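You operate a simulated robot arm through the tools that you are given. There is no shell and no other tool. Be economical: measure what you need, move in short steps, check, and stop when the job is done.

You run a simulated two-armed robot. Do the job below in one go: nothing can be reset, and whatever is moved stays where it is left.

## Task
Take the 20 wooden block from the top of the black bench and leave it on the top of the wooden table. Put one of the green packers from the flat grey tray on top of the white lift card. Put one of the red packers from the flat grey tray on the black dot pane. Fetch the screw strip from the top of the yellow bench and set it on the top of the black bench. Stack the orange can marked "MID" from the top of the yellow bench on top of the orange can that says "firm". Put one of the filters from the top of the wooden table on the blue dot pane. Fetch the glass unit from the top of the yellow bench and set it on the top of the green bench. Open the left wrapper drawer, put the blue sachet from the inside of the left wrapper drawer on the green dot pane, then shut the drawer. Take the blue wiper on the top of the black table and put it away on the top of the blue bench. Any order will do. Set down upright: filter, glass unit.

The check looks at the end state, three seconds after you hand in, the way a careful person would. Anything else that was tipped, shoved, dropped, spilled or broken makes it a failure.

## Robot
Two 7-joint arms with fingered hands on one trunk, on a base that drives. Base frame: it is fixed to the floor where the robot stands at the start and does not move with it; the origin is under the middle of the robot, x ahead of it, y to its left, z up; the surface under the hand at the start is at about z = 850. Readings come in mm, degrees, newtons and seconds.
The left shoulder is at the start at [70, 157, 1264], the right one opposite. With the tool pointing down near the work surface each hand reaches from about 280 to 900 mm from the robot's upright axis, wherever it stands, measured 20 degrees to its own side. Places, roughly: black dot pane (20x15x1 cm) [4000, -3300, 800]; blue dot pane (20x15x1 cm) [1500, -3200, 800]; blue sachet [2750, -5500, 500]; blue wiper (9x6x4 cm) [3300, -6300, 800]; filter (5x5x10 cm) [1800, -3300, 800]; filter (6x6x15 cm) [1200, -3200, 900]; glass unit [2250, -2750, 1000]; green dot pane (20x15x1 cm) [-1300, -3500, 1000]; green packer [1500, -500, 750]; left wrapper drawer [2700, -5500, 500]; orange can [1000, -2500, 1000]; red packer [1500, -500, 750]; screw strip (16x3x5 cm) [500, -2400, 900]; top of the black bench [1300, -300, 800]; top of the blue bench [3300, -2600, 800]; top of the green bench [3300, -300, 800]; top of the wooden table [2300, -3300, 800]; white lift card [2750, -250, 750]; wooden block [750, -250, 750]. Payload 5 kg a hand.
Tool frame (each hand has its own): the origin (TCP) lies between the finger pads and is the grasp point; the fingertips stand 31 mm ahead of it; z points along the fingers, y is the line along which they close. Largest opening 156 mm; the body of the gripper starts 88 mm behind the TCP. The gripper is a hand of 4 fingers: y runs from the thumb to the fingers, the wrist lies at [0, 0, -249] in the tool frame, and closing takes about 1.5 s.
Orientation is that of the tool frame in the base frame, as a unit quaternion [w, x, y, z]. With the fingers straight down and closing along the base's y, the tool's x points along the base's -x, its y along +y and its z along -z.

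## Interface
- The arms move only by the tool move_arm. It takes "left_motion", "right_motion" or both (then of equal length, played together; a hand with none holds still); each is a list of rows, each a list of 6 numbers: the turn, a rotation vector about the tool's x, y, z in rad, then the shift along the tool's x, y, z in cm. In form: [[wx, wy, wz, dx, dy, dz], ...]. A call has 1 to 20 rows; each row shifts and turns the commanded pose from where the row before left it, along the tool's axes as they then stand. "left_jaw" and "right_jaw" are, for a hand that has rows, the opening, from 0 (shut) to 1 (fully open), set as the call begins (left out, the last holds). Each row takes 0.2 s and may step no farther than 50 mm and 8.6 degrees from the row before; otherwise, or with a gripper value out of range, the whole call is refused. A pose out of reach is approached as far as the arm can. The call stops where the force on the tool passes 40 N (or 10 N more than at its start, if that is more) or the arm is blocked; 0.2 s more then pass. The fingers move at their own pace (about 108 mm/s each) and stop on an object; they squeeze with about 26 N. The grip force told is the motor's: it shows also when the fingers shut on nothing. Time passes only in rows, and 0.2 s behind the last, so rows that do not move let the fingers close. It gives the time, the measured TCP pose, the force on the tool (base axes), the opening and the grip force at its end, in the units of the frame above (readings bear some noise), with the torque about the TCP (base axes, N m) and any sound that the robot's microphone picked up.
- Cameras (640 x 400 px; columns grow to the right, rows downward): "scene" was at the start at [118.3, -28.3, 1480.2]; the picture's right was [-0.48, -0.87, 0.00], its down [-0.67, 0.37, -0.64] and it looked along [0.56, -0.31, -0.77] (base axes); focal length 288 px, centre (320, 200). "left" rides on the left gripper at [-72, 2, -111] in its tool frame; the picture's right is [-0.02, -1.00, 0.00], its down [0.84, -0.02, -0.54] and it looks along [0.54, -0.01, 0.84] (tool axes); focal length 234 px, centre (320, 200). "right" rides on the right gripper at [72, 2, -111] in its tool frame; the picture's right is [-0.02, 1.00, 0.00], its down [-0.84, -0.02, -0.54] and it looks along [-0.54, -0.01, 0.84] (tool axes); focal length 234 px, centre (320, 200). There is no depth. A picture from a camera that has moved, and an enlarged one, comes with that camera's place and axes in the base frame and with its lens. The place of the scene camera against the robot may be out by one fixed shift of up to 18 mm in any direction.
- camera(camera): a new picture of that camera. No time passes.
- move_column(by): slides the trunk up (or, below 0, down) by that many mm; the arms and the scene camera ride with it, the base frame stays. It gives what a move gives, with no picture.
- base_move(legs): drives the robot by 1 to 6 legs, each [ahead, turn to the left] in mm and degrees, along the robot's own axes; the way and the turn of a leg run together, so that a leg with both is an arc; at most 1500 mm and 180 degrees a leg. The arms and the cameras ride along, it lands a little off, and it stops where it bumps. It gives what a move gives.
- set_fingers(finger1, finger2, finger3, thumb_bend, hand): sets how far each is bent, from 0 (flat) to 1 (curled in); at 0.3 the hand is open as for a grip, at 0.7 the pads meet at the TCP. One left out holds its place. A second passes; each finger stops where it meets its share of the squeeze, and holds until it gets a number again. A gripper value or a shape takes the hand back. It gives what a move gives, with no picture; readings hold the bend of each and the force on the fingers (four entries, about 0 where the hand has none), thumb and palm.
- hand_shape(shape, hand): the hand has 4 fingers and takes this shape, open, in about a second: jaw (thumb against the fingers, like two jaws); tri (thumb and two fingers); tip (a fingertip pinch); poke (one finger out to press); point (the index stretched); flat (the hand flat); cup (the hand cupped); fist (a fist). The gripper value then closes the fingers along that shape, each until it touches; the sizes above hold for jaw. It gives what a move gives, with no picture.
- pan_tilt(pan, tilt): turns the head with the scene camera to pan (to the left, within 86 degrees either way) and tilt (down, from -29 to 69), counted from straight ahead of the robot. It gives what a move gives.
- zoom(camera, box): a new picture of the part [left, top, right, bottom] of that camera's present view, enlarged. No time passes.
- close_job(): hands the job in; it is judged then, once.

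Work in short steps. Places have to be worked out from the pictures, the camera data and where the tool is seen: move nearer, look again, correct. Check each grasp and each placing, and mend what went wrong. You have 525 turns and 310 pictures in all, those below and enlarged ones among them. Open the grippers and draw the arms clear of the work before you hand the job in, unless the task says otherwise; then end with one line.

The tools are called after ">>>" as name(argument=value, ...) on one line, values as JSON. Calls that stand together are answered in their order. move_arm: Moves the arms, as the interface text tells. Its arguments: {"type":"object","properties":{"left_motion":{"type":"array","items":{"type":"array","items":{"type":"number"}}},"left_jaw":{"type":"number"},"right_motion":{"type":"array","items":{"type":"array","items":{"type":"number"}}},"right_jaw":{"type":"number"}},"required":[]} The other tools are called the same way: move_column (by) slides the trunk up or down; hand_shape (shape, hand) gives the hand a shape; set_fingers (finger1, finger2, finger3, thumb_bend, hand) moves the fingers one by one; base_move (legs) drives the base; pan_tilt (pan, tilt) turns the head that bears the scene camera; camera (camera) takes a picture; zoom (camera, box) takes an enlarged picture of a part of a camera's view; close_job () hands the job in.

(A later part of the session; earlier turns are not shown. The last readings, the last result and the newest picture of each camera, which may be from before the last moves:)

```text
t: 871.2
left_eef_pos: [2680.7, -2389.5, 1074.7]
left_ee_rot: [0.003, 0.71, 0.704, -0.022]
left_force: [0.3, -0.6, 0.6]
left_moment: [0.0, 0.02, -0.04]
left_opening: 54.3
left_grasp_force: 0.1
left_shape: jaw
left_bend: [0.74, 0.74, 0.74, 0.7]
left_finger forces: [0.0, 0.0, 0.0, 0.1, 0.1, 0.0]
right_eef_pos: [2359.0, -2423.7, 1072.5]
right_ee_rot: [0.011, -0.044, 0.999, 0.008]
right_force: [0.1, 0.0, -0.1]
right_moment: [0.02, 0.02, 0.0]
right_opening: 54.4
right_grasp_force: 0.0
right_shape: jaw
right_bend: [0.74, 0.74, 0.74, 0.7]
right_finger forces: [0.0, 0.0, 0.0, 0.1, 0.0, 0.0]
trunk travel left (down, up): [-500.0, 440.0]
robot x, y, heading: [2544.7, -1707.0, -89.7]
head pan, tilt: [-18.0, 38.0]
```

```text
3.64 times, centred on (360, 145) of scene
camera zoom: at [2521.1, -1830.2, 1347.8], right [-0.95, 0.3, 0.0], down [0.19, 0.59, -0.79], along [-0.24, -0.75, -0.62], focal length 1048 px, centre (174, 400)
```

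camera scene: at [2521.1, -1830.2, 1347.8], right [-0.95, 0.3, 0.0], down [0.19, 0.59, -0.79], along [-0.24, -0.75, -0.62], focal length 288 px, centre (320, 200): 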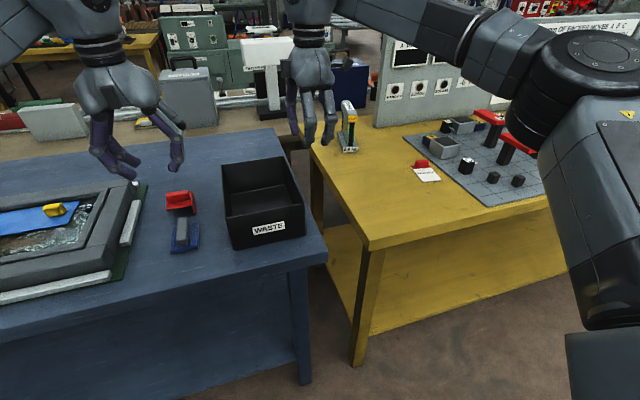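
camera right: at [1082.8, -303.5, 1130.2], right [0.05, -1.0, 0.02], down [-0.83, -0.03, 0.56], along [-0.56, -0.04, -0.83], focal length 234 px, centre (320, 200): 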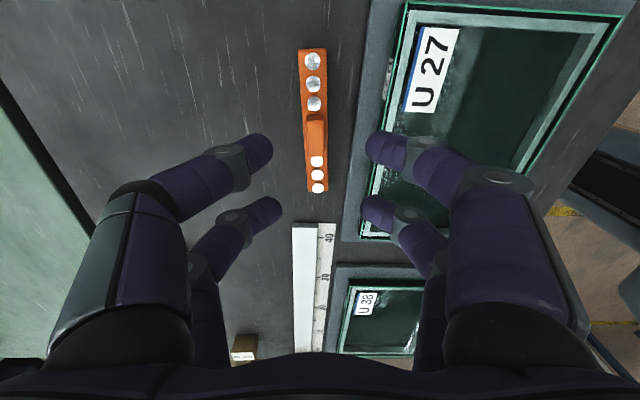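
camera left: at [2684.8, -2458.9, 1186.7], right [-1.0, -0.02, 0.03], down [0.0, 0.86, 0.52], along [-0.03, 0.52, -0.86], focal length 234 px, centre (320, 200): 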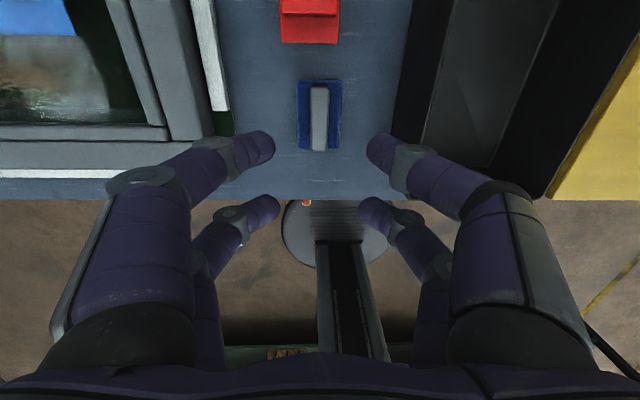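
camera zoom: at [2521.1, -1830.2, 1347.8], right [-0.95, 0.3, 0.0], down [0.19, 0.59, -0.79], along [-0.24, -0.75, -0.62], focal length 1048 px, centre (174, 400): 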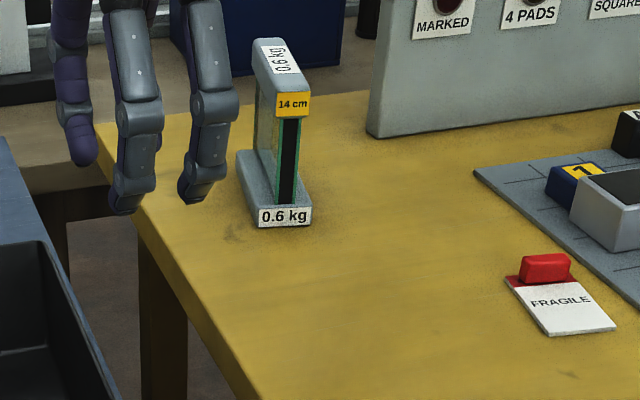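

The glass unit (0.6 kg) stands along y at x≈2130, y −2681…−2811, ~130 high. I reposition the robot to x≈1930 for the left hand, close to the bench.

>>> move_arm(left_motion=[[0, 0, 0, 4, 0, -2], [0, 0, 0, 4, 0, -2], [0, 0, 0, 4, 0, -2], [0, 0, 0, 0, 0, 0]], left_jaw=0.6)

>>> base_move(legs=[[-300, 0], [0, -90], [610, 0], [0, 90], [500, 0]])

>>> pan_tilt(pan=15, tilt=38)

>>> camera(camera="scene")

```text
t: 872.2
left_eef_pos: [2683.0, -2267.3, 1130.6]
left_ee_rot: [0.002, 0.709, 0.705, -0.022]
left_force: [-0.6, -0.1, -0.5]
left_moment: [0.05, 0.0, 0.03]
left_opening: 92.9
left_grasp_force: 0.1
left_shape: jaw
left_bend: [0.32, 0.32, 0.32, 0.7]
left_finger forces: [0.0, 0.0, 0.0, 0.1, 0.0, 0.0]
right_eef_pos: [2359.5, -2424.1, 1072.2]
right_ee_rot: [0.012, -0.044, 0.999, 0.008]
right_force: [0.9, -0.3, 0.3]
right_moment: [0.03, -0.01, 0.02]
right_opening: 54.1
right_grasp_force: 0.1
right_shape: jaw
right_bend: [0.74, 0.74, 0.74, 0.7]
right_finger forces: [0.1, 0.0, 0.1, 0.0, 0.1, 0.0]
trunk travel left (down, up): [-500.0, 440.0]
robot x, y, heading: [2545.2, -1708.7, -89.7]
head pan, tilt: [-18.0, 38.0]
```

```text
t: 887.5
left_eef_pos: [2061.6, -2473.0, 1131.2]
left_ee_rot: [0.003, 0.71, 0.704, -0.022]
left_force: [0.5, 0.2, 0.2]
left_moment: [-0.04, 0.02, -0.01]
left_opening: 93.2
left_grasp_force: 0.0
left_shape: jaw
left_bend: [0.32, 0.32, 0.32, 0.7]
left_finger forces: [0.0, 0.1, 0.0, 0.0, 0.0, 0.0]
right_eef_pos: [1739.7, -2626.7, 1072.3]
right_ee_rot: [0.011, -0.043, 0.999, 0.008]
right_force: [-0.5, 1.0, 0.2]
right_moment: [0.03, 0.0, -0.01]
right_opening: 54.2
right_grasp_force: 0.1
right_shape: jaw
right_bend: [0.74, 0.74, 0.74, 0.7]
right_finger forces: [0.1, 0.0, 0.1, 0.0, 0.1, 0.0]
trunk travel left (down, up): [-500.0, 440.0]
robot x, y, heading: [1929.2, -1909.1, -89.9]
head pan, tilt: [-18.0, 38.0]
```

```text
t: 888.5
left_eef_pos: [2062.1, -2472.6, 1131.3]
left_ee_rot: [0.002, 0.71, 0.704, -0.022]
left_force: [0.3, -0.7, 0.7]
left_moment: [-0.03, 0.01, 0.01]
left_opening: 92.8
left_grasp_force: 0.1
left_shape: jaw
left_bend: [0.32, 0.32, 0.32, 0.7]
left_finger forces: [0.0, 0.0, 0.0, 0.0, 0.0, 0.1]
right_eef_pos: [1738.8, -2627.4, 1072.2]
right_ee_rot: [0.012, -0.043, 0.999, 0.008]
right_force: [-0.3, 0.1, -1.1]
right_moment: [0.0, 0.04, 0.02]
right_opening: 54.3
right_grasp_force: 0.0
right_shape: jaw
right_bend: [0.74, 0.74, 0.74, 0.7]
right_finger forces: [0.0, 0.0, 0.0, 0.0, 0.1, 0.1]
trunk travel left (down, up): [-500.0, 440.0]
robot x, y, heading: [1926.0, -1911.5, -89.8]
head pan, tilt: [15.0, 38.0]
```

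```text
100 pictures are left
camera scene: at [1951.2, -2035.6, 1347.8], right [-0.97, -0.26, 0.0], down [-0.16, 0.59, -0.79], along [0.21, -0.76, -0.62], focal length 288 px, centre (320, 200)
```

scene: 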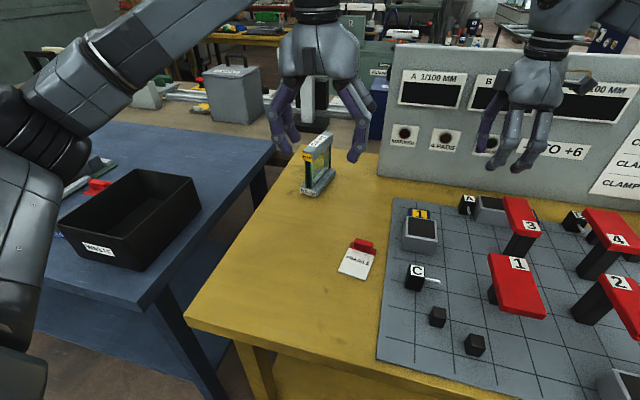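

Move the left hand above the unit to see it from above.

>>> move_arm(left_motion=[[0, 0, 0, -4, 1.5, 0], [0, 0, 0, -4, 1.5, 0], [0, 0, 0, -4, 1.5, 0], [0, 0, 0, -4, 1.5, 0], [0, 0, 0, -4, 1.5, 0], [0, 0, 0, 0, 0, 0]])

>>> camera(camera="left")

```text
t: 889.9
left_eef_pos: [2137.3, -2673.1, 1134.4]
left_ee_rot: [0.003, 0.71, 0.704, -0.023]
left_force: [0.1, 1.3, 0.2]
left_moment: [-0.02, 0.03, 0.0]
left_opening: 93.1
left_grasp_force: 0.0
left_shape: jaw
left_bend: [0.32, 0.32, 0.32, 0.7]
left_finger forces: [0.0, 0.1, 0.0, 0.0, 0.0, 0.0]
right_eef_pos: [1737.8, -2626.6, 1072.8]
right_ee_rot: [0.011, -0.043, 0.999, 0.007]
right_force: [0.0, 0.7, 0.1]
right_moment: [-0.02, 0.03, 0.0]
right_opening: 54.4
right_grasp_force: 0.1
right_shape: jaw
right_bend: [0.74, 0.74, 0.74, 0.7]
right_finger forces: [0.0, 0.1, 0.0, 0.1, 0.1, 0.0]
trunk travel left (down, up): [-500.0, 440.0]
robot x, y, heading: [1922.9, -1910.2, -89.8]
head pan, tilt: [15.0, 38.0]
```

```text
99 pictures are left
camera left: at [2140.8, -2742.3, 1247.7], right [-1.0, -0.01, 0.03], down [0.0, 0.86, 0.51], along [-0.03, 0.51, -0.86], focal length 234 px, centre (320, 200)
```

left: 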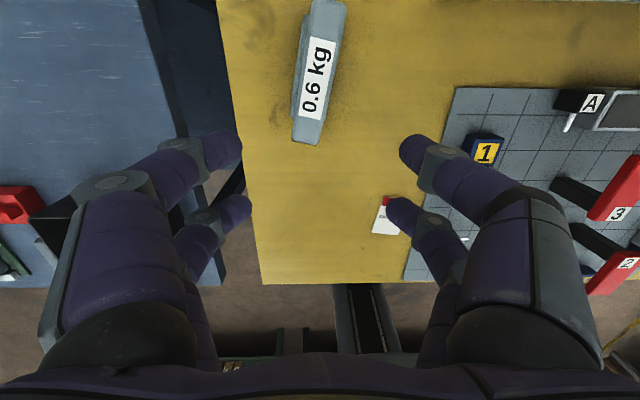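

Unit axis is ~8.5° off y; centre ≈ (2140, −2735), top ≈ 985. I drive 45 mm nearer, yaw 8° cw, and come over it at z≈1045.

>>> base_move(legs=[[45, 0]])

>>> move_arm(left_motion=[[0, 0, 0.14, 0, 0, 0], [0, 0, 0, 0, 0, 4], [0, 0, 0, 0, 0, 4.5], [0, 0, 0, -1.7, 0.4, 0], [0, 0, 0, 0, 0, 0]])

>>> camera(camera="left")

```text
t: 890.8
left_eef_pos: [2136.1, -2707.2, 1145.9]
left_ee_rot: [0.007, 0.711, 0.703, -0.026]
left_force: [0.1, 0.9, 1.1]
left_moment: [-0.14, 0.03, 0.03]
left_opening: 93.3
left_grasp_force: 0.0
left_shape: jaw
left_bend: [0.32, 0.32, 0.32, 0.7]
left_finger forces: [0.0, 0.0, 0.1, 0.0, 0.0, 0.1]
right_eef_pos: [1739.3, -2661.7, 1082.1]
right_ee_rot: [0.012, -0.043, 0.999, 0.002]
right_force: [0.0, 0.6, 1.7]
right_moment: [-0.12, 0.03, -0.01]
right_opening: 54.4
right_grasp_force: 0.1
right_shape: jaw
right_bend: [0.74, 0.74, 0.74, 0.7]
right_finger forces: [0.0, 0.1, 0.1, 0.1, 0.1, 0.1]
trunk travel left (down, up): [-500.0, 440.0]
robot x, y, heading: [1934.6, -1957.6, -90.0]
head pan, tilt: [15.0, 38.0]
```

```text
t: 892.0
left_eef_pos: [2135.8, -2737.1, 1054.4]
left_ee_rot: [0.005, 0.758, 0.652, -0.024]
left_force: [-0.3, -1.2, 0.5]
left_moment: [0.03, 0.02, 0.0]
left_opening: 93.2
left_grasp_force: 0.0
left_shape: jaw
left_bend: [0.32, 0.32, 0.32, 0.7]
left_finger forces: [0.0, 0.1, 0.1, 0.0, 0.0, 0.0]
right_eef_pos: [1739.3, -2670.8, 1075.7]
right_ee_rot: [0.012, -0.043, 0.999, 0.007]
right_force: [1.4, -0.1, -0.3]
right_moment: [0.05, 0.04, -0.03]
right_opening: 54.4
right_grasp_force: 0.1
right_shape: jaw
right_bend: [0.74, 0.74, 0.74, 0.7]
right_finger forces: [0.0, 0.0, 0.0, 0.0, 0.0, 0.0]
trunk travel left (down, up): [-500.0, 440.0]
robot x, y, heading: [1929.8, -1953.3, -89.7]
head pan, tilt: [15.0, 38.0]
```

```text
98 pictures are left
camera left: at [2130.0, -2804.8, 1166.5], right [-0.99, 0.13, 0.02], down [0.12, 0.85, 0.51], along [0.04, 0.51, -0.86], focal length 234 px, centre (320, 200)
```

left: 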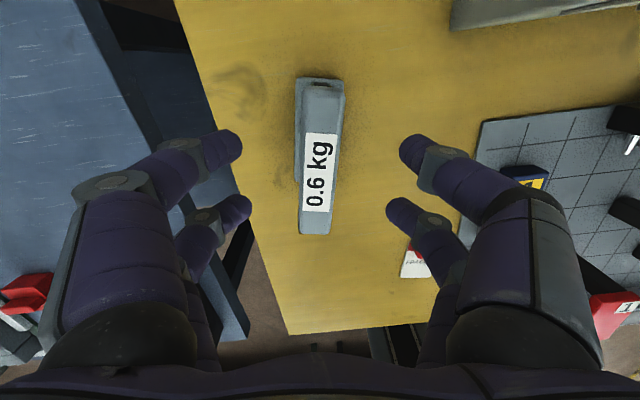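

Centred and aligned. Shift 10 mm and descend around it to z≈925.

>>> move_arm(left_motion=[[0, 0, 0.03, 1, 0, 3], [0, 0, 0, 0, 0, 4], [0, 0, 0, 0, 0, 3], [0, 0, 0, 0, 0, 2.9], [0, 0, 0, 0, 0, 0]])

>>> camera(camera="left")

```text
t: 893.2
left_eef_pos: [2132.6, -2733.2, 924.7]
left_ee_rot: [0.006, 0.767, 0.641, -0.024]
left_force: [0.2, 0.6, -0.7]
left_moment: [0.01, -0.04, 0.01]
left_opening: 92.9
left_grasp_force: 0.0
left_shape: jaw
left_bend: [0.32, 0.32, 0.32, 0.7]
left_finger forces: [0.1, 0.0, 0.0, 0.1, 0.0, 0.0]
right_eef_pos: [1739.9, -2670.1, 1076.9]
right_ee_rot: [0.012, -0.043, 0.999, 0.005]
right_force: [-0.3, -0.4, -0.7]
right_moment: [-0.01, -0.03, -0.01]
right_opening: 54.3
right_grasp_force: 0.0
right_shape: jaw
right_bend: [0.74, 0.74, 0.74, 0.7]
right_finger forces: [0.1, 0.0, 0.0, 0.0, 0.0, 0.0]
trunk travel left (down, up): [-500.0, 440.0]
robot x, y, heading: [1927.3, -1958.5, -89.6]
head pan, tilt: [15.0, 38.0]
```

```text
97 pictures are left
camera left: at [2124.0, -2799.8, 1038.1], right [-0.99, 0.16, 0.02], down [0.15, 0.85, 0.51], along [0.06, 0.5, -0.86], focal length 234 px, centre (320, 200)
```

left: 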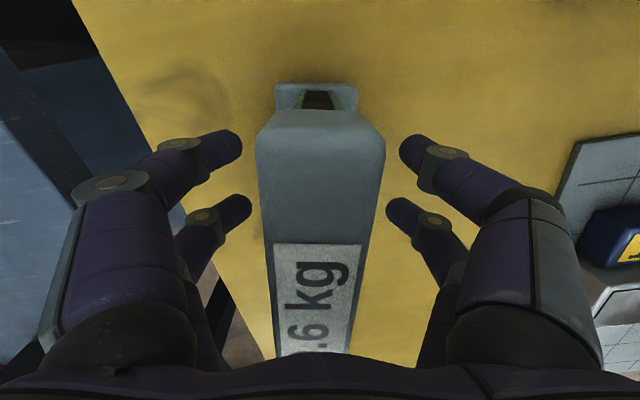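

Close on it.

>>> move_arm(left_motion=[[0, 0, 0, 0, 0, 0], [0, 0, 0, 0, 0, 0], [0, 0, 0, 0, 0, 0], [0, 0, 0, 0, 0, 0], [0, 0, 0, 0, 0, 0], [0, 0, 0, 0, 0, 0]], left_jaw=0)

>>> camera(camera="left")

```text
t: 894.6
left_eef_pos: [2132.7, -2732.3, 924.9]
left_ee_rot: [0.004, 0.768, 0.64, -0.023]
left_force: [0.1, 1.0, 0.8]
left_moment: [-0.04, -0.01, -0.05]
left_opening: 12.9
left_grasp_force: 26.0
left_shape: jaw
left_bend: [0.72, 0.72, 0.71, 0.7]
left_finger forces: [23.4, 22.9, 22.9, 0.0, 23.4, 0.1]
right_eef_pos: [1739.5, -2670.4, 1074.9]
right_ee_rot: [0.013, -0.042, 0.999, 0.007]
right_force: [-0.1, -0.3, -0.7]
right_moment: [0.01, 0.0, 0.01]
right_opening: 54.2
right_grasp_force: 0.1
right_shape: jaw
right_bend: [0.74, 0.74, 0.74, 0.7]
right_finger forces: [0.0, 0.0, 0.0, 0.0, 0.0, 0.0]
trunk travel left (down, up): [-500.0, 440.0]
robot x, y, heading: [1929.0, -1957.6, -89.6]
head pan, tilt: [15.0, 38.0]
```

```text
96 pictures are left
camera left: at [2124.5, -2800.4, 1037.3], right [-0.99, 0.16, 0.02], down [0.15, 0.85, 0.51], along [0.06, 0.51, -0.86], focal length 234 px, centre (320, 200)
```

left: 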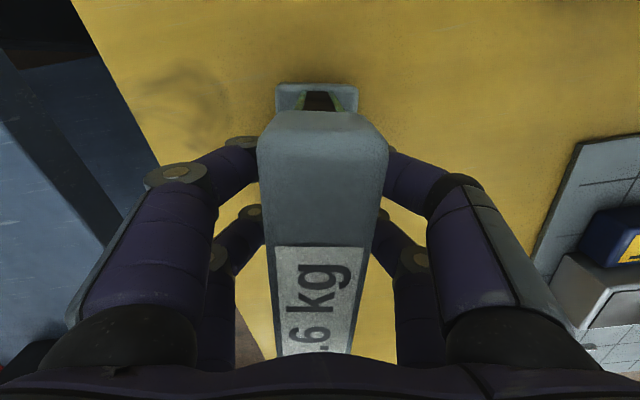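

Gripped on the glass beneath the top bar. Lift with the trunk 250 mm and back out; then drive to the green bench.

>>> move_column(by=250)

>>> base_move(legs=[[-650, 0], [0, 90], [1080, 0], [0, 90]])

>>> pan_tilt(pan=10, tilt=35)

>>> camera(camera="scene")

>>> camera(camera="left")

```text
t: 897.2
left_eef_pos: [2132.7, -2731.9, 1174.0]
left_ee_rot: [0.005, 0.768, 0.64, -0.023]
left_force: [-0.1, 0.3, -6.1]
left_moment: [-0.06, 0.02, 0.0]
left_opening: 13.0
left_grasp_force: 25.5
left_shape: jaw
left_bend: [0.72, 0.72, 0.71, 0.7]
left_finger forces: [23.5, 22.8, 22.9, 0.0, 23.4, 0.0]
right_eef_pos: [1738.9, -2670.4, 1325.6]
right_ee_rot: [0.012, -0.043, 0.999, 0.006]
right_force: [-0.4, 0.3, 0.0]
right_moment: [0.02, 0.01, -0.01]
right_opening: 54.2
right_grasp_force: 0.2
right_shape: jaw
right_bend: [0.74, 0.74, 0.74, 0.7]
right_finger forces: [0.0, 0.1, 0.0, 0.0, 0.1, 0.0]
trunk travel left (down, up): [-750.0, 190.0]
robot x, y, heading: [1926.5, -1957.4, -89.8]
head pan, tilt: [15.0, 38.0]
```

```text
t: 913.5
left_eef_pos: [2793.1, -523.1, 1174.3]
left_ee_rot: [0.023, -0.639, 0.769, 0.006]
left_force: [0.0, 0.1, -5.8]
left_moment: [0.05, -0.04, 0.02]
left_opening: 12.4
left_grasp_force: 25.9
left_shape: jaw
left_bend: [0.72, 0.72, 0.71, 0.7]
left_finger forces: [22.9, 22.6, 22.6, 0.0, 23.0, 0.0]
right_eef_pos: [3186.8, -586.8, 1325.9]
right_ee_rot: [0.006, 0.999, 0.042, -0.012]
right_force: [-0.6, -0.2, -0.2]
right_moment: [0.03, 0.04, -0.02]
right_opening: 54.3
right_grasp_force: 0.0
right_shape: jaw
right_bend: [0.74, 0.74, 0.74, 0.7]
right_finger forces: [0.0, 0.0, 0.1, 0.1, 0.0, 0.1]
trunk travel left (down, up): [-750.0, 190.0]
robot x, y, heading: [2994.0, -1299.5, 89.7]
head pan, tilt: [15.0, 38.0]
```

```text
t: 914.2
left_eef_pos: [2793.0, -522.4, 1173.7]
left_ee_rot: [0.022, -0.639, 0.769, 0.005]
left_force: [0.0, 0.1, -6.6]
left_moment: [0.05, -0.02, 0.01]
left_opening: 12.3
left_grasp_force: 26.2
left_shape: jaw
left_bend: [0.72, 0.72, 0.71, 0.7]
left_finger forces: [23.0, 22.6, 22.5, 0.0, 23.0, 0.1]
right_eef_pos: [3186.2, -585.8, 1325.3]
right_ee_rot: [0.006, 0.999, 0.042, -0.012]
right_force: [-1.2, -0.7, 0.0]
right_moment: [-0.02, 0.04, 0.01]
right_opening: 54.4
right_grasp_force: 0.1
right_shape: jaw
right_bend: [0.74, 0.74, 0.74, 0.7]
right_finger forces: [0.0, 0.1, 0.0, 0.0, 0.0, 0.0]
trunk travel left (down, up): [-750.0, 190.0]
robot x, y, heading: [2996.4, -1300.7, 90.0]
head pan, tilt: [10.0, 35.0]
```

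```text
95 pictures are left
camera scene: at [2981.2, -1154.0, 1602.3], right [0.98, 0.17, 0.0], down [0.1, -0.57, -0.82], along [-0.14, 0.81, -0.57], focal length 288 px, centre (320, 200)
```

scene: 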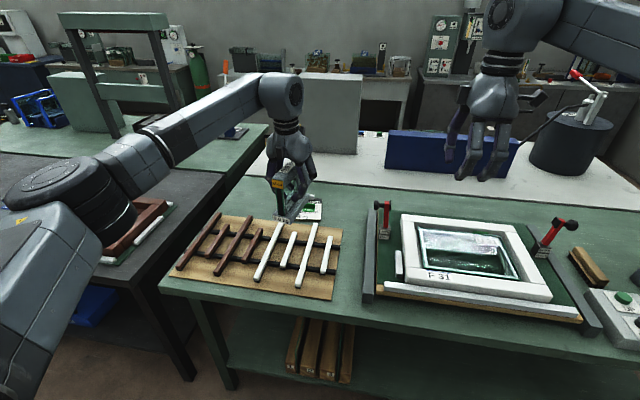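

```text
94 pictures are left
camera left: at [2800.3, -456.2, 1287.1], right [0.99, -0.16, 0.02], down [-0.15, -0.85, 0.51], along [-0.06, -0.51, -0.86], focal length 234 px, centre (320, 200)
```

left: 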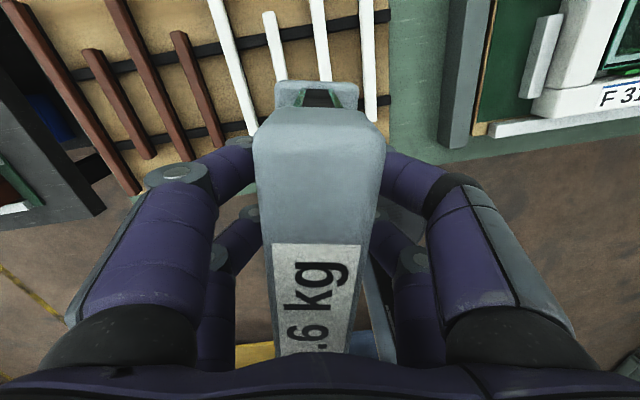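

The unit hangs well. I look further right for a roomier spot on the green bench.

>>> pan_tilt(pan=-35, tilt=30)

>>> camera(camera="scene")

```text
t: 915.3
left_eef_pos: [2791.9, -523.4, 1174.1]
left_ee_rot: [0.024, -0.639, 0.769, 0.006]
left_force: [-0.3, 0.6, -6.2]
left_moment: [0.06, -0.02, 0.01]
left_opening: 12.3
left_grasp_force: 26.6
left_shape: jaw
left_bend: [0.72, 0.72, 0.71, 0.7]
left_finger forces: [23.1, 22.7, 22.7, 0.0, 22.9, 0.0]
right_eef_pos: [3186.2, -586.4, 1325.6]
right_ee_rot: [0.007, 0.999, 0.042, -0.012]
right_force: [-0.9, 0.7, 1.4]
right_moment: [0.0, 0.02, 0.01]
right_opening: 54.0
right_grasp_force: 0.0
right_shape: jaw
right_bend: [0.74, 0.74, 0.74, 0.7]
right_finger forces: [0.1, 0.0, 0.1, 0.1, 0.0, 0.1]
trunk travel left (down, up): [-750.0, 190.0]
robot x, y, heading: [2994.2, -1300.9, 90.0]
head pan, tilt: [-35.0, 30.0]
```

```text
93 pictures are left
camera scene: at [3048.3, -1166.5, 1610.1], right [0.82, -0.57, 0.0], down [-0.29, -0.41, -0.87], along [0.5, 0.71, -0.5], focal length 288 px, centre (320, 200)
```

scene: 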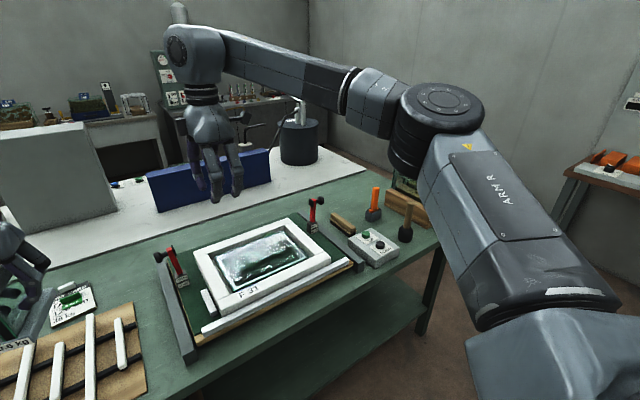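

A roomy free patch lies between the lift card and the fixture, about (2905, −205). I translate the base so the unit hovers there.

>>> base_move(legs=[[0, -90], [113, 0], [0, 90], [310, 0]])

>>> camera(camera="left")

>>> pan_tilt(pan=15, tilt=42)

>>> camera(camera="scene")

```text
t: 925.9
left_eef_pos: [2892.9, -215.5, 1175.2]
left_ee_rot: [0.024, -0.644, 0.765, 0.006]
left_force: [0.3, -0.9, -5.8]
left_moment: [0.06, -0.05, -0.03]
left_opening: 12.0
left_grasp_force: 26.2
left_shape: jaw
left_bend: [0.72, 0.72, 0.71, 0.7]
left_finger forces: [22.8, 22.3, 22.4, 0.0, 22.7, 0.0]
right_eef_pos: [3287.5, -274.6, 1326.4]
right_ee_rot: [0.006, 0.999, 0.048, -0.012]
right_force: [0.0, -1.0, -0.2]
right_moment: [0.07, -0.03, 0.01]
right_opening: 54.3
right_grasp_force: 0.0
right_shape: jaw
right_bend: [0.74, 0.74, 0.74, 0.7]
right_finger forces: [0.0, 0.1, 0.1, 0.0, 0.1, 0.1]
trunk travel left (down, up): [-750.0, 190.0]
robot x, y, heading: [3103.3, -993.2, 90.4]
head pan, tilt: [-35.0, 30.0]
```

```text
92 pictures are left
camera left: at [2900.4, -149.0, 1288.8], right [0.99, -0.15, 0.02], down [-0.14, -0.85, 0.51], along [-0.06, -0.51, -0.86], focal length 234 px, centre (320, 200)
```

left: 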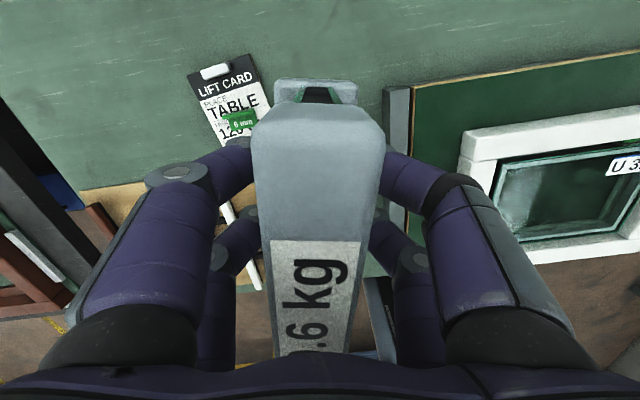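

```text
t: 927.0
left_eef_pos: [2894.3, -214.7, 1174.2]
left_ee_rot: [0.023, -0.644, 0.765, 0.005]
left_force: [0.1, 0.2, -5.8]
left_moment: [0.05, -0.08, 0.02]
left_opening: 12.0
left_grasp_force: 26.6
left_shape: jaw
left_bend: [0.72, 0.72, 0.71, 0.7]
left_finger forces: [22.8, 22.5, 22.5, 0.0, 22.9, 0.0]
right_eef_pos: [3288.8, -274.3, 1326.7]
right_ee_rot: [0.006, 0.999, 0.047, -0.012]
right_force: [-0.5, 0.5, 0.1]
right_moment: [0.02, -0.02, -0.02]
right_opening: 54.2
right_grasp_force: 0.0
right_shape: jaw
right_bend: [0.74, 0.74, 0.74, 0.7]
right_finger forces: [0.0, 0.0, 0.0, 0.0, 0.0, 0.1]
trunk travel left (down, up): [-750.0, 190.0]
robot x, y, heading: [3106.0, -990.2, 90.3]
head pan, tilt: [15.0, 42.0]
```

```text
91 pictures are left
camera scene: at [3083.2, -849.6, 1591.9], right [0.96, 0.27, 0.0], down [0.18, -0.65, -0.74], along [-0.2, 0.72, -0.67], focal length 288 px, centre (320, 200)
```

scene: 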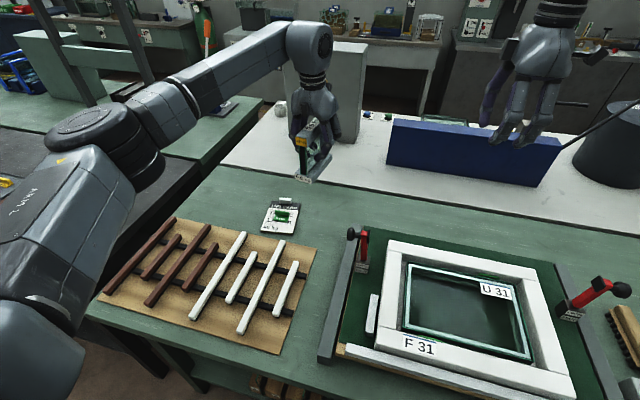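

Shift 20 mm east and ~32 mm north to clear card and board, then lower the trunk 200 mm.

>>> base_move(legs=[[32, 0]])

>>> move_arm(left_motion=[[0, 0, 0, -0.3, -2, 0], [0, 0, 0, 0, 0, 0]])

>>> move_column(by=-200)

>>> camera(camera="scene")

>>> camera(camera="left")

```text
t: 927.9
left_eef_pos: [2893.1, -188.5, 1178.1]
left_ee_rot: [0.024, -0.644, 0.765, 0.007]
left_force: [-0.7, 0.0, -6.3]
left_moment: [0.06, -0.09, -0.01]
left_opening: 12.2
left_grasp_force: 26.5
left_shape: jaw
left_bend: [0.72, 0.72, 0.71, 0.7]
left_finger forces: [22.8, 22.5, 22.4, 0.1, 22.8, 0.0]
right_eef_pos: [3287.7, -248.1, 1330.0]
right_ee_rot: [0.003, 0.999, 0.048, -0.013]
right_force: [0.9, -0.7, 0.2]
right_moment: [-0.04, 0.06, -0.03]
right_opening: 54.3
right_grasp_force: 0.0
right_shape: jaw
right_bend: [0.74, 0.74, 0.74, 0.7]
right_finger forces: [0.0, 0.0, 0.1, 0.0, 0.0, 0.0]
trunk travel left (down, up): [-750.0, 190.0]
robot x, y, heading: [3108.5, -954.8, 90.3]
head pan, tilt: [15.0, 42.0]
```

```text
t: 928.5
left_eef_pos: [2913.3, -185.8, 1177.1]
left_ee_rot: [0.023, -0.643, 0.765, 0.006]
left_force: [-0.2, -0.2, -5.5]
left_moment: [0.03, -0.05, 0.01]
left_opening: 12.3
left_grasp_force: 26.3
left_shape: jaw
left_bend: [0.72, 0.72, 0.71, 0.7]
left_finger forces: [22.9, 22.7, 22.7, 0.0, 22.9, 0.0]
right_eef_pos: [3288.4, -245.0, 1327.7]
right_ee_rot: [0.005, 0.999, 0.047, -0.012]
right_force: [-0.1, -0.2, 0.0]
right_moment: [0.04, -0.02, -0.01]
right_opening: 54.4
right_grasp_force: 0.0
right_shape: jaw
right_bend: [0.74, 0.74, 0.74, 0.7]
right_finger forces: [0.0, 0.1, 0.1, 0.1, 0.0, 0.0]
trunk travel left (down, up): [-750.0, 190.0]
robot x, y, heading: [3105.8, -958.3, 90.6]
head pan, tilt: [15.0, 42.0]
```

```text
t: 930.6
left_eef_pos: [2913.3, -186.3, 978.2]
left_ee_rot: [0.024, -0.644, 0.765, 0.006]
left_force: [-0.1, 0.1, -5.1]
left_moment: [0.06, -0.03, 0.01]
left_opening: 12.3
left_grasp_force: 26.6
left_shape: jaw
left_bend: [0.72, 0.72, 0.71, 0.7]
left_finger forces: [23.0, 22.6, 22.7, 0.1, 22.8, 0.0]
right_eef_pos: [3288.5, -246.4, 1128.8]
right_ee_rot: [0.004, 0.999, 0.048, -0.012]
right_force: [-0.9, -0.5, 0.5]
right_moment: [0.02, -0.02, 0.02]
right_opening: 54.8
right_grasp_force: 0.0
right_shape: jaw
right_bend: [0.74, 0.74, 0.74, 0.7]
right_finger forces: [0.1, 0.0, 0.1, 0.0, 0.0, 0.0]
trunk travel left (down, up): [-550.0, 390.0]
robot x, y, heading: [3106.4, -959.3, 90.7]
head pan, tilt: [15.0, 42.0]
```

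```text
90 pictures are left
camera scene: at [3082.9, -817.1, 1391.8], right [0.96, 0.27, 0.0], down [0.18, -0.65, -0.74], along [-0.2, 0.72, -0.67], focal length 288 px, centre (320, 200)
```

scene: 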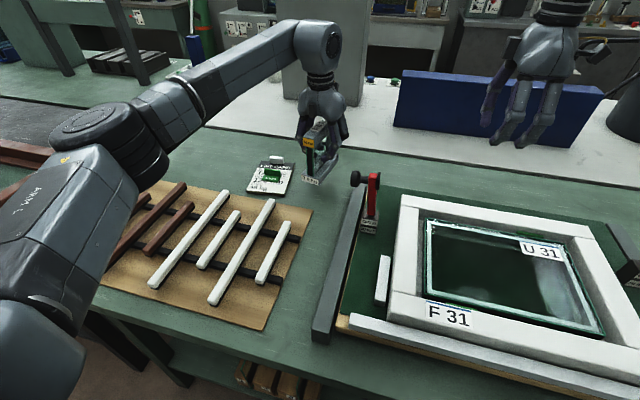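

```text
89 pictures are left
camera left: at [2919.8, -120.3, 1091.1], right [0.99, -0.15, 0.02], down [-0.14, -0.85, 0.51], along [-0.06, -0.5, -0.86], focal length 234 px, centre (320, 200)
```

left: 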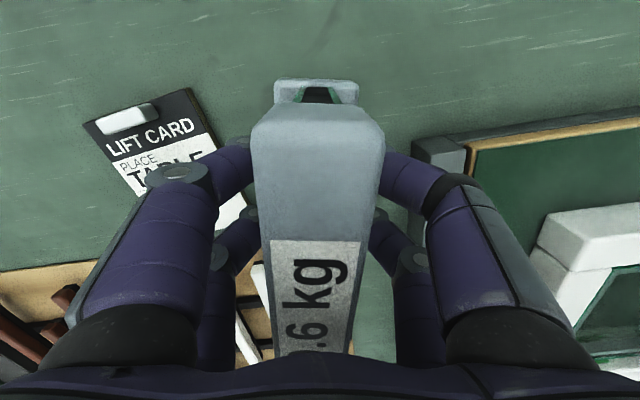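

Clear below. Lower to contact (expected ≈ 925).

>>> move_arm(left_motion=[[0, 0, 0, 0, 0, 2.5], [0, 0, 0, 0, 0, 1.7], [0, 0, 0, 0, 0, 0]])

>>> move_arm(left_motion=[[0, 0, 0, 0, 0, 0.5], [0, 0, 0, 0, 0, 0]])

>>> move_arm(left_motion=[[0, 0, 0, 0, 0, 0.4], [0, 0, 0, 0, 0, 0]])

```text
t: 931.4
left_eef_pos: [2913.9, -185.3, 935.8]
left_ee_rot: [0.024, -0.644, 0.765, 0.007]
left_force: [-0.6, 0.9, -5.9]
left_moment: [0.03, -0.03, 0.04]
left_opening: 12.1
left_grasp_force: 26.1
left_shape: jaw
left_bend: [0.72, 0.72, 0.71, 0.7]
left_finger forces: [23.0, 22.5, 22.7, 0.0, 22.9, 0.0]
right_eef_pos: [3288.3, -246.4, 1127.5]
right_ee_rot: [0.004, 0.999, 0.047, -0.012]
right_force: [0.0, 0.0, 1.0]
right_moment: [0.0, 0.02, -0.01]
right_opening: 54.6
right_grasp_force: 0.0
right_shape: jaw
right_bend: [0.74, 0.74, 0.74, 0.7]
right_finger forces: [0.0, 0.0, 0.0, 0.0, 0.0, 0.0]
trunk travel left (down, up): [-550.0, 390.0]
robot x, y, heading: [3105.7, -961.8, 90.6]
head pan, tilt: [15.0, 42.0]
```

```text
t: 932.0
left_eef_pos: [2914.1, -184.4, 930.7]
left_ee_rot: [0.025, -0.644, 0.764, 0.006]
left_force: [0.8, 0.4, -6.9]
left_moment: [0.04, -0.04, 0.0]
left_opening: 12.0
left_grasp_force: 26.2
left_shape: jaw
left_bend: [0.72, 0.72, 0.71, 0.7]
left_finger forces: [23.1, 22.5, 22.6, 0.0, 22.9, 0.2]
right_eef_pos: [3288.0, -247.1, 1128.7]
right_ee_rot: [0.005, 0.999, 0.048, -0.012]
right_force: [-0.8, 0.2, 0.6]
right_moment: [0.02, 0.0, -0.01]
right_opening: 54.7
right_grasp_force: 0.0
right_shape: jaw
right_bend: [0.74, 0.74, 0.74, 0.7]
right_finger forces: [0.0, 0.0, 0.0, 0.0, 0.0, 0.0]
trunk travel left (down, up): [-550.0, 390.0]
robot x, y, heading: [3106.7, -959.0, 90.3]
head pan, tilt: [15.0, 42.0]
```

```text
t: 932.6
left_eef_pos: [2915.5, -184.5, 928.0]
left_ee_rot: [0.024, -0.644, 0.765, 0.007]
left_force: [-0.6, 0.3, -6.1]
left_moment: [0.06, -0.04, 0.01]
left_opening: 12.1
left_grasp_force: 25.7
left_shape: jaw
left_bend: [0.72, 0.72, 0.71, 0.7]
left_finger forces: [22.9, 22.6, 22.7, 0.0, 22.9, 0.0]
right_eef_pos: [3287.3, -245.8, 1129.3]
right_ee_rot: [0.005, 0.999, 0.048, -0.012]
right_force: [0.5, 0.4, -0.1]
right_moment: [0.01, 0.0, 0.03]
right_opening: 54.3
right_grasp_force: 0.1
right_shape: jaw
right_bend: [0.74, 0.74, 0.74, 0.7]
right_finger forces: [0.0, 0.0, 0.0, 0.0, 0.0, 0.0]
trunk travel left (down, up): [-550.0, 390.0]
robot x, y, heading: [3102.5, -957.4, 90.5]
head pan, tilt: [15.0, 42.0]
```

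>>> move_arm(left_motion=[[0, 0, 0, 0, 0, 0.25], [0, 0, 0, 0, 0, 0]])

>>> move_arm(left_motion=[[0, 0, 0, 0, 0, 0.25], [0, 0, 0, 0, 0, 0]])

```text
t: 933.2
left_eef_pos: [2914.4, -183.8, 923.6]
left_ee_rot: [0.024, -0.643, 0.766, 0.006]
left_force: [-1.0, 0.8, -4.3]
left_moment: [0.03, -0.03, -0.04]
left_opening: 11.9
left_grasp_force: 26.2
left_shape: jaw
left_bend: [0.72, 0.72, 0.71, 0.7]
left_finger forces: [22.8, 22.7, 22.8, 0.1, 23.0, 0.0]
right_eef_pos: [3287.5, -246.0, 1129.9]
right_ee_rot: [0.004, 0.999, 0.048, -0.013]
right_force: [0.3, -0.2, 0.2]
right_moment: [0.0, 0.0, 0.03]
right_opening: 54.6
right_grasp_force: 0.1
right_shape: jaw
right_bend: [0.74, 0.74, 0.74, 0.7]
right_finger forces: [0.1, 0.0, 0.0, 0.0, 0.1, 0.2]
trunk travel left (down, up): [-550.0, 390.0]
robot x, y, heading: [3101.4, -955.1, 90.9]
head pan, tilt: [15.0, 42.0]
```

```text
t: 933.8
left_eef_pos: [2913.9, -183.6, 924.7]
left_ee_rot: [0.025, -0.643, 0.765, 0.007]
left_force: [-0.6, 3.1, 3.6]
left_moment: [0.02, 0.13, -0.06]
left_opening: 12.3
left_grasp_force: 26.0
left_shape: jaw
left_bend: [0.72, 0.72, 0.71, 0.7]
left_finger forces: [23.4, 24.3, 23.6, 0.0, 23.2, 0.1]
right_eef_pos: [3289.5, -246.8, 1129.6]
right_ee_rot: [0.004, 0.999, 0.048, -0.012]
right_force: [0.3, -0.1, -0.5]
right_moment: [-0.01, 0.01, 0.04]
right_opening: 54.4
right_grasp_force: 0.1
right_shape: jaw
right_bend: [0.74, 0.74, 0.74, 0.7]
right_finger forces: [0.0, 0.0, 0.0, 0.0, 0.0, 0.0]
trunk travel left (down, up): [-550.0, 390.0]
robot x, y, heading: [3107.5, -956.6, 90.7]
head pan, tilt: [15.0, 42.0]
```

On the bench (weight off). Open wide, then rise vertically with the trunk.

>>> move_arm(left_motion=[[0, 0, 0, 0, 0, 0], [0, 0, 0, 0, 0, 0], [0, 0, 0, 0, 0, 0], [0, 0, 0, 0, 0, 0], [0, 0, 0, 0, 0, 0]], left_jaw=0.7)

>>> camera(camera="left")

>>> move_column(by=200)

>>> zoom(camera="scene", box=[200, 120, 420, 290])

```text
t: 935.0
left_eef_pos: [2914.9, -185.1, 922.8]
left_ee_rot: [0.025, -0.644, 0.765, 0.006]
left_force: [-0.1, -0.5, 0.5]
left_moment: [-0.01, 0.0, -0.01]
left_opening: 108.6
left_grasp_force: 0.1
left_shape: jaw
left_bend: [0.28, 0.28, 0.28, 0.6]
left_finger forces: [0.1, 0.0, 0.0, 0.1, 0.0, 0.1]
right_eef_pos: [3288.3, -247.2, 1129.4]
right_ee_rot: [0.004, 0.999, 0.048, -0.013]
right_force: [-0.5, -0.5, -0.3]
right_moment: [-0.02, 0.04, 0.0]
right_opening: 54.7
right_grasp_force: 0.0
right_shape: jaw
right_bend: [0.74, 0.74, 0.74, 0.7]
right_finger forces: [0.1, 0.1, 0.0, 0.0, 0.0, 0.1]
trunk travel left (down, up): [-550.0, 390.0]
robot x, y, heading: [3104.2, -959.6, 90.7]
head pan, tilt: [15.0, 42.0]
```

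```text
88 pictures are left
camera left: at [2921.7, -118.6, 1035.8], right [0.99, -0.15, 0.02], down [-0.14, -0.85, 0.51], along [-0.06, -0.5, -0.86], focal length 234 px, centre (320, 200)
```

left: 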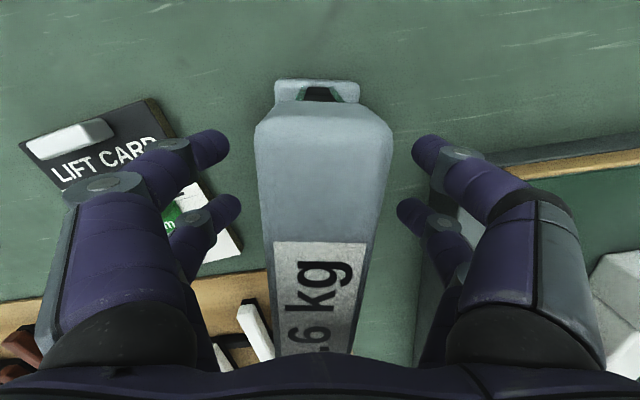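

```text
t: 937.2
left_eef_pos: [2915.6, -183.4, 1121.9]
left_ee_rot: [0.025, -0.643, 0.765, 0.006]
left_force: [0.5, -0.3, -0.2]
left_moment: [-0.02, 0.02, -0.02]
left_opening: 109.0
left_grasp_force: 0.2
left_shape: jaw
left_bend: [0.28, 0.28, 0.28, 0.6]
left_finger forces: [0.0, 0.0, 0.1, 0.0, 0.0, 0.0]
right_eef_pos: [3287.7, -247.5, 1329.2]
right_ee_rot: [0.003, 0.999, 0.049, -0.012]
right_force: [0.2, 0.3, 0.0]
right_moment: [0.0, 0.0, 0.0]
right_opening: 54.3
right_grasp_force: 0.1
right_shape: jaw
right_bend: [0.74, 0.74, 0.74, 0.7]
right_finger forces: [0.1, 0.0, 0.1, 0.0, 0.0, 0.0]
trunk travel left (down, up): [-750.0, 190.0]
robot x, y, heading: [3106.9, -960.3, 90.4]
head pan, tilt: [15.0, 42.0]
```

```text
2.35 times, centred on (310, 205) of scene
camera zoom: at [3083.0, -817.7, 1591.8], right [0.96, 0.27, 0.0], down [0.18, -0.65, -0.74], along [-0.2, 0.72, -0.67], focal length 678 px, centre (344, 188)
```

zoom: 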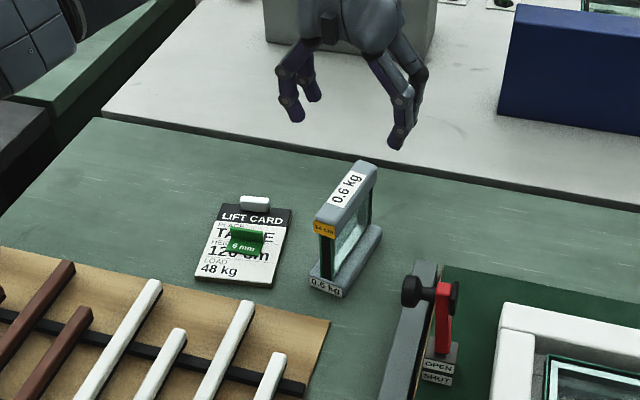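

The glass unit stands upright. Last: the MID can. I drive to the yellow bench at x≈1000.

>>> base_move(legs=[[-310, 0], [0, 90], [1050, 0], [1050, 0], [0, 90], [300, 0]])

>>> pan_tilt(pan=5, tilt=38)

>>> camera(camera="scene")

```text
t: 958.5
left_eef_pos: [1180.7, -2317.4, 1123.3]
left_ee_rot: [0.007, 0.772, 0.635, -0.025]
left_force: [0.2, -0.6, 0.1]
left_moment: [-0.03, 0.0, 0.01]
left_opening: 109.0
left_grasp_force: 0.0
left_shape: jaw
left_bend: [0.28, 0.28, 0.28, 0.6]
left_finger forces: [0.0, 0.0, 0.0, 0.1, 0.0, 0.0]
right_eef_pos: [808.5, -2247.5, 1329.6]
right_ee_rot: [0.013, -0.038, 0.999, 0.003]
right_force: [0.3, 0.0, -0.5]
right_moment: [-0.05, 0.03, 0.03]
right_opening: 54.6
right_grasp_force: 0.0
right_shape: jaw
right_bend: [0.74, 0.74, 0.74, 0.7]
right_finger forces: [0.0, 0.0, 0.0, 0.0, 0.0, 0.0]
trunk travel left (down, up): [-750.0, 190.0]
robot x, y, heading: [1007.6, -1540.5, -90.6]
head pan, tilt: [15.0, 42.0]
```

```text
t: 959.3
left_eef_pos: [1180.8, -2319.2, 1122.9]
left_ee_rot: [0.006, 0.772, 0.635, -0.024]
left_force: [-0.1, 0.1, -0.6]
left_moment: [0.0, 0.04, -0.01]
left_opening: 108.7
left_grasp_force: 0.1
left_shape: jaw
left_bend: [0.28, 0.28, 0.28, 0.6]
left_finger forces: [0.0, 0.1, 0.0, 0.0, 0.1, 0.0]
right_eef_pos: [809.8, -2249.9, 1328.4]
right_ee_rot: [0.012, -0.038, 0.999, 0.004]
right_force: [0.2, -0.2, -0.3]
right_moment: [0.01, 0.02, 0.02]
right_opening: 54.6
right_grasp_force: 0.1
right_shape: jaw
right_bend: [0.74, 0.74, 0.74, 0.7]
right_finger forces: [0.1, 0.0, 0.0, 0.0, 0.0, 0.1]
trunk travel left (down, up): [-750.0, 190.0]
robot x, y, heading: [1005.6, -1540.8, -90.4]
head pan, tilt: [5.0, 38.0]
```

```text
86 pictures are left
camera scene: at [1014.0, -1670.5, 1597.7], right [-1.0, -0.08, 0.0], down [-0.05, 0.61, -0.79], along [0.06, -0.79, -0.62], focal length 288 px, centre (320, 200)
```

scene: 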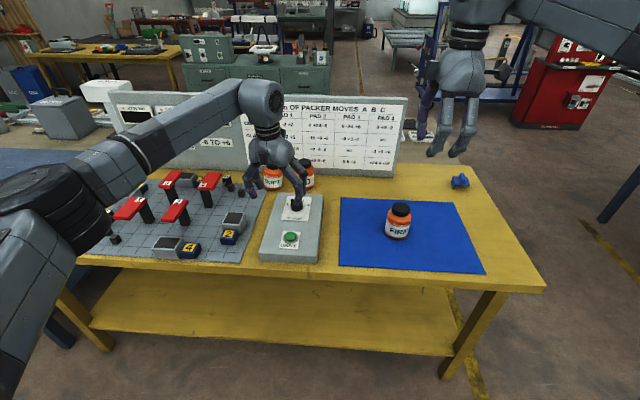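

Zoom on the SOFT and MID cans.

>>> zoom(camera="scene", box=[230, 130, 430, 270])

```text
2.86 times, centred on (330, 200) of scene
camera zoom: at [1014.0, -1670.5, 1597.7], right [-1.0, -0.08, 0.0], down [-0.05, 0.61, -0.79], along [0.06, -0.79, -0.62], focal length 823 px, centre (291, 200)
```

zoom: 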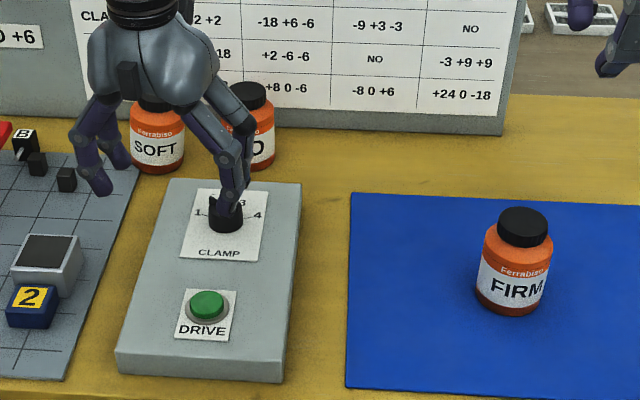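

MID stands ~140 mm from SOFT and ~45 mm before the panel, so I'll use the right hand (its camera faces the robot). I retract the left arm and reposition to x≈1346.

>>> move_arm(left_motion=[[0, 0, 0, 4.5, 0, 0], [0, 0, 0, 4.5, 0, 0], [0, 0, 0, 4.5, 0, 0], [0, 0, 0, 4.5, 0, 0], [0, 0, 0, 4.5, 0, 0], [0, 0, 0, 4.5, 0, 0], [0, 0, 0, 4.5, 0, 0], [0, 0, 0, 0, 0, 0]], right_motion=[[0, 0, 0.145, 0, 0, 0], [0, 0, 0.145, 0, 0, 0], [0, 0, 0.145, 0, 0, 0], [0, 0, 0.145, 0, 0, 0], [0, 0, 0.145, 0, 0, 0], [0, 0, 0.145, 0, 0, 0], [0, 0, 0.145, 0, 0, 0], [0, 0, 0.1, 0, 0, 0]], right_jaw=0.8)

>>> base_move(legs=[[0, 90.5], [340, 0], [0, -90], [380, 0]])

>>> camera(camera="right")

>>> camera(camera="scene")

```text
t: 961.1
left_eef_pos: [1241.3, -2012.4, 1107.8]
left_ee_rot: [0.006, 0.772, 0.635, -0.023]
left_force: [0.3, 0.0, -0.7]
left_moment: [0.01, -0.04, 0.05]
left_opening: 109.0
left_grasp_force: 0.0
left_shape: jaw
left_bend: [0.28, 0.28, 0.28, 0.6]
left_finger forces: [0.0, 0.0, 0.0, 0.0, 0.1, 0.1]
right_eef_pos: [807.8, -2249.4, 1328.1]
right_ee_rot: [0.007, 0.498, 0.867, 0.011]
right_force: [-0.3, 0.3, 0.4]
right_moment: [0.01, -0.01, 0.03]
right_opening: 124.6
right_grasp_force: 0.0
right_shape: jaw
right_bend: [0.26, 0.26, 0.26, 0.47]
right_finger forces: [0.0, 0.1, 0.0, 0.0, 0.0, 0.0]
trunk travel left (down, up): [-750.0, 190.0]
robot x, y, heading: [1008.4, -1541.0, -90.6]
head pan, tilt: [5.0, 38.0]
```

```text
t: 973.0
left_eef_pos: [1581.4, -2388.6, 1108.8]
left_ee_rot: [0.007, 0.769, 0.638, -0.025]
left_force: [-0.6, 0.5, 0.3]
left_moment: [-0.06, 0.0, 0.0]
left_opening: 108.8
left_grasp_force: 0.0
left_shape: jaw
left_bend: [0.28, 0.28, 0.28, 0.6]
left_finger forces: [0.0, 0.0, 0.0, 0.1, 0.1, 0.0]
right_eef_pos: [1151.9, -2631.3, 1329.9]
right_ee_rot: [0.008, 0.493, 0.87, 0.009]
right_force: [0.1, 0.3, -0.6]
right_moment: [-0.02, 0.0, 0.03]
right_opening: 124.7
right_grasp_force: 0.0
right_shape: jaw
right_bend: [0.26, 0.26, 0.26, 0.47]
right_finger forces: [0.0, 0.0, 0.1, 0.2, 0.1, 0.0]
trunk travel left (down, up): [-750.0, 190.0]
robot x, y, heading: [1345.1, -1924.1, -90.2]
head pan, tilt: [5.0, 38.0]
```

```text
84 pictures are left
camera right: at [1111.9, -2568.9, 1438.7], right [0.87, 0.49, 0.03], down [0.4, -0.73, 0.55], along [0.29, -0.47, -0.84], focal length 234 px, centre (320, 200)
```

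right: 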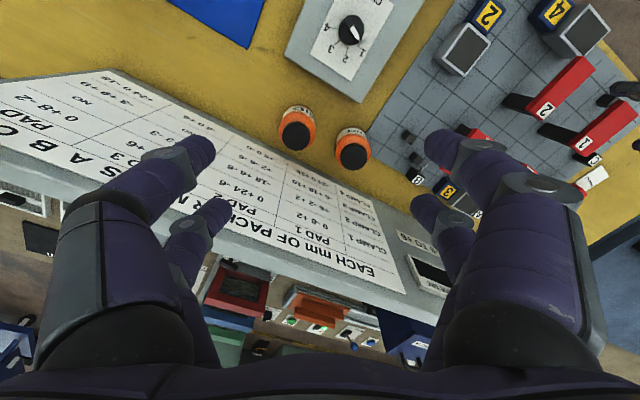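

```text
83 pictures are left
camera scene: at [1351.2, -2049.3, 1598.0], right [-1.0, -0.08, 0.0], down [-0.05, 0.61, -0.79], along [0.07, -0.79, -0.62], focal length 288 px, centre (320, 200)
```

scene: 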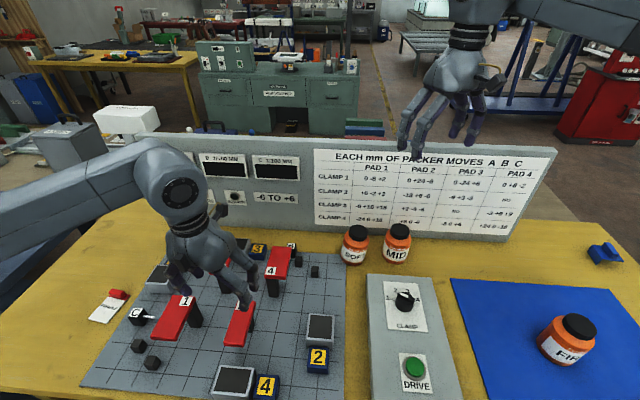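

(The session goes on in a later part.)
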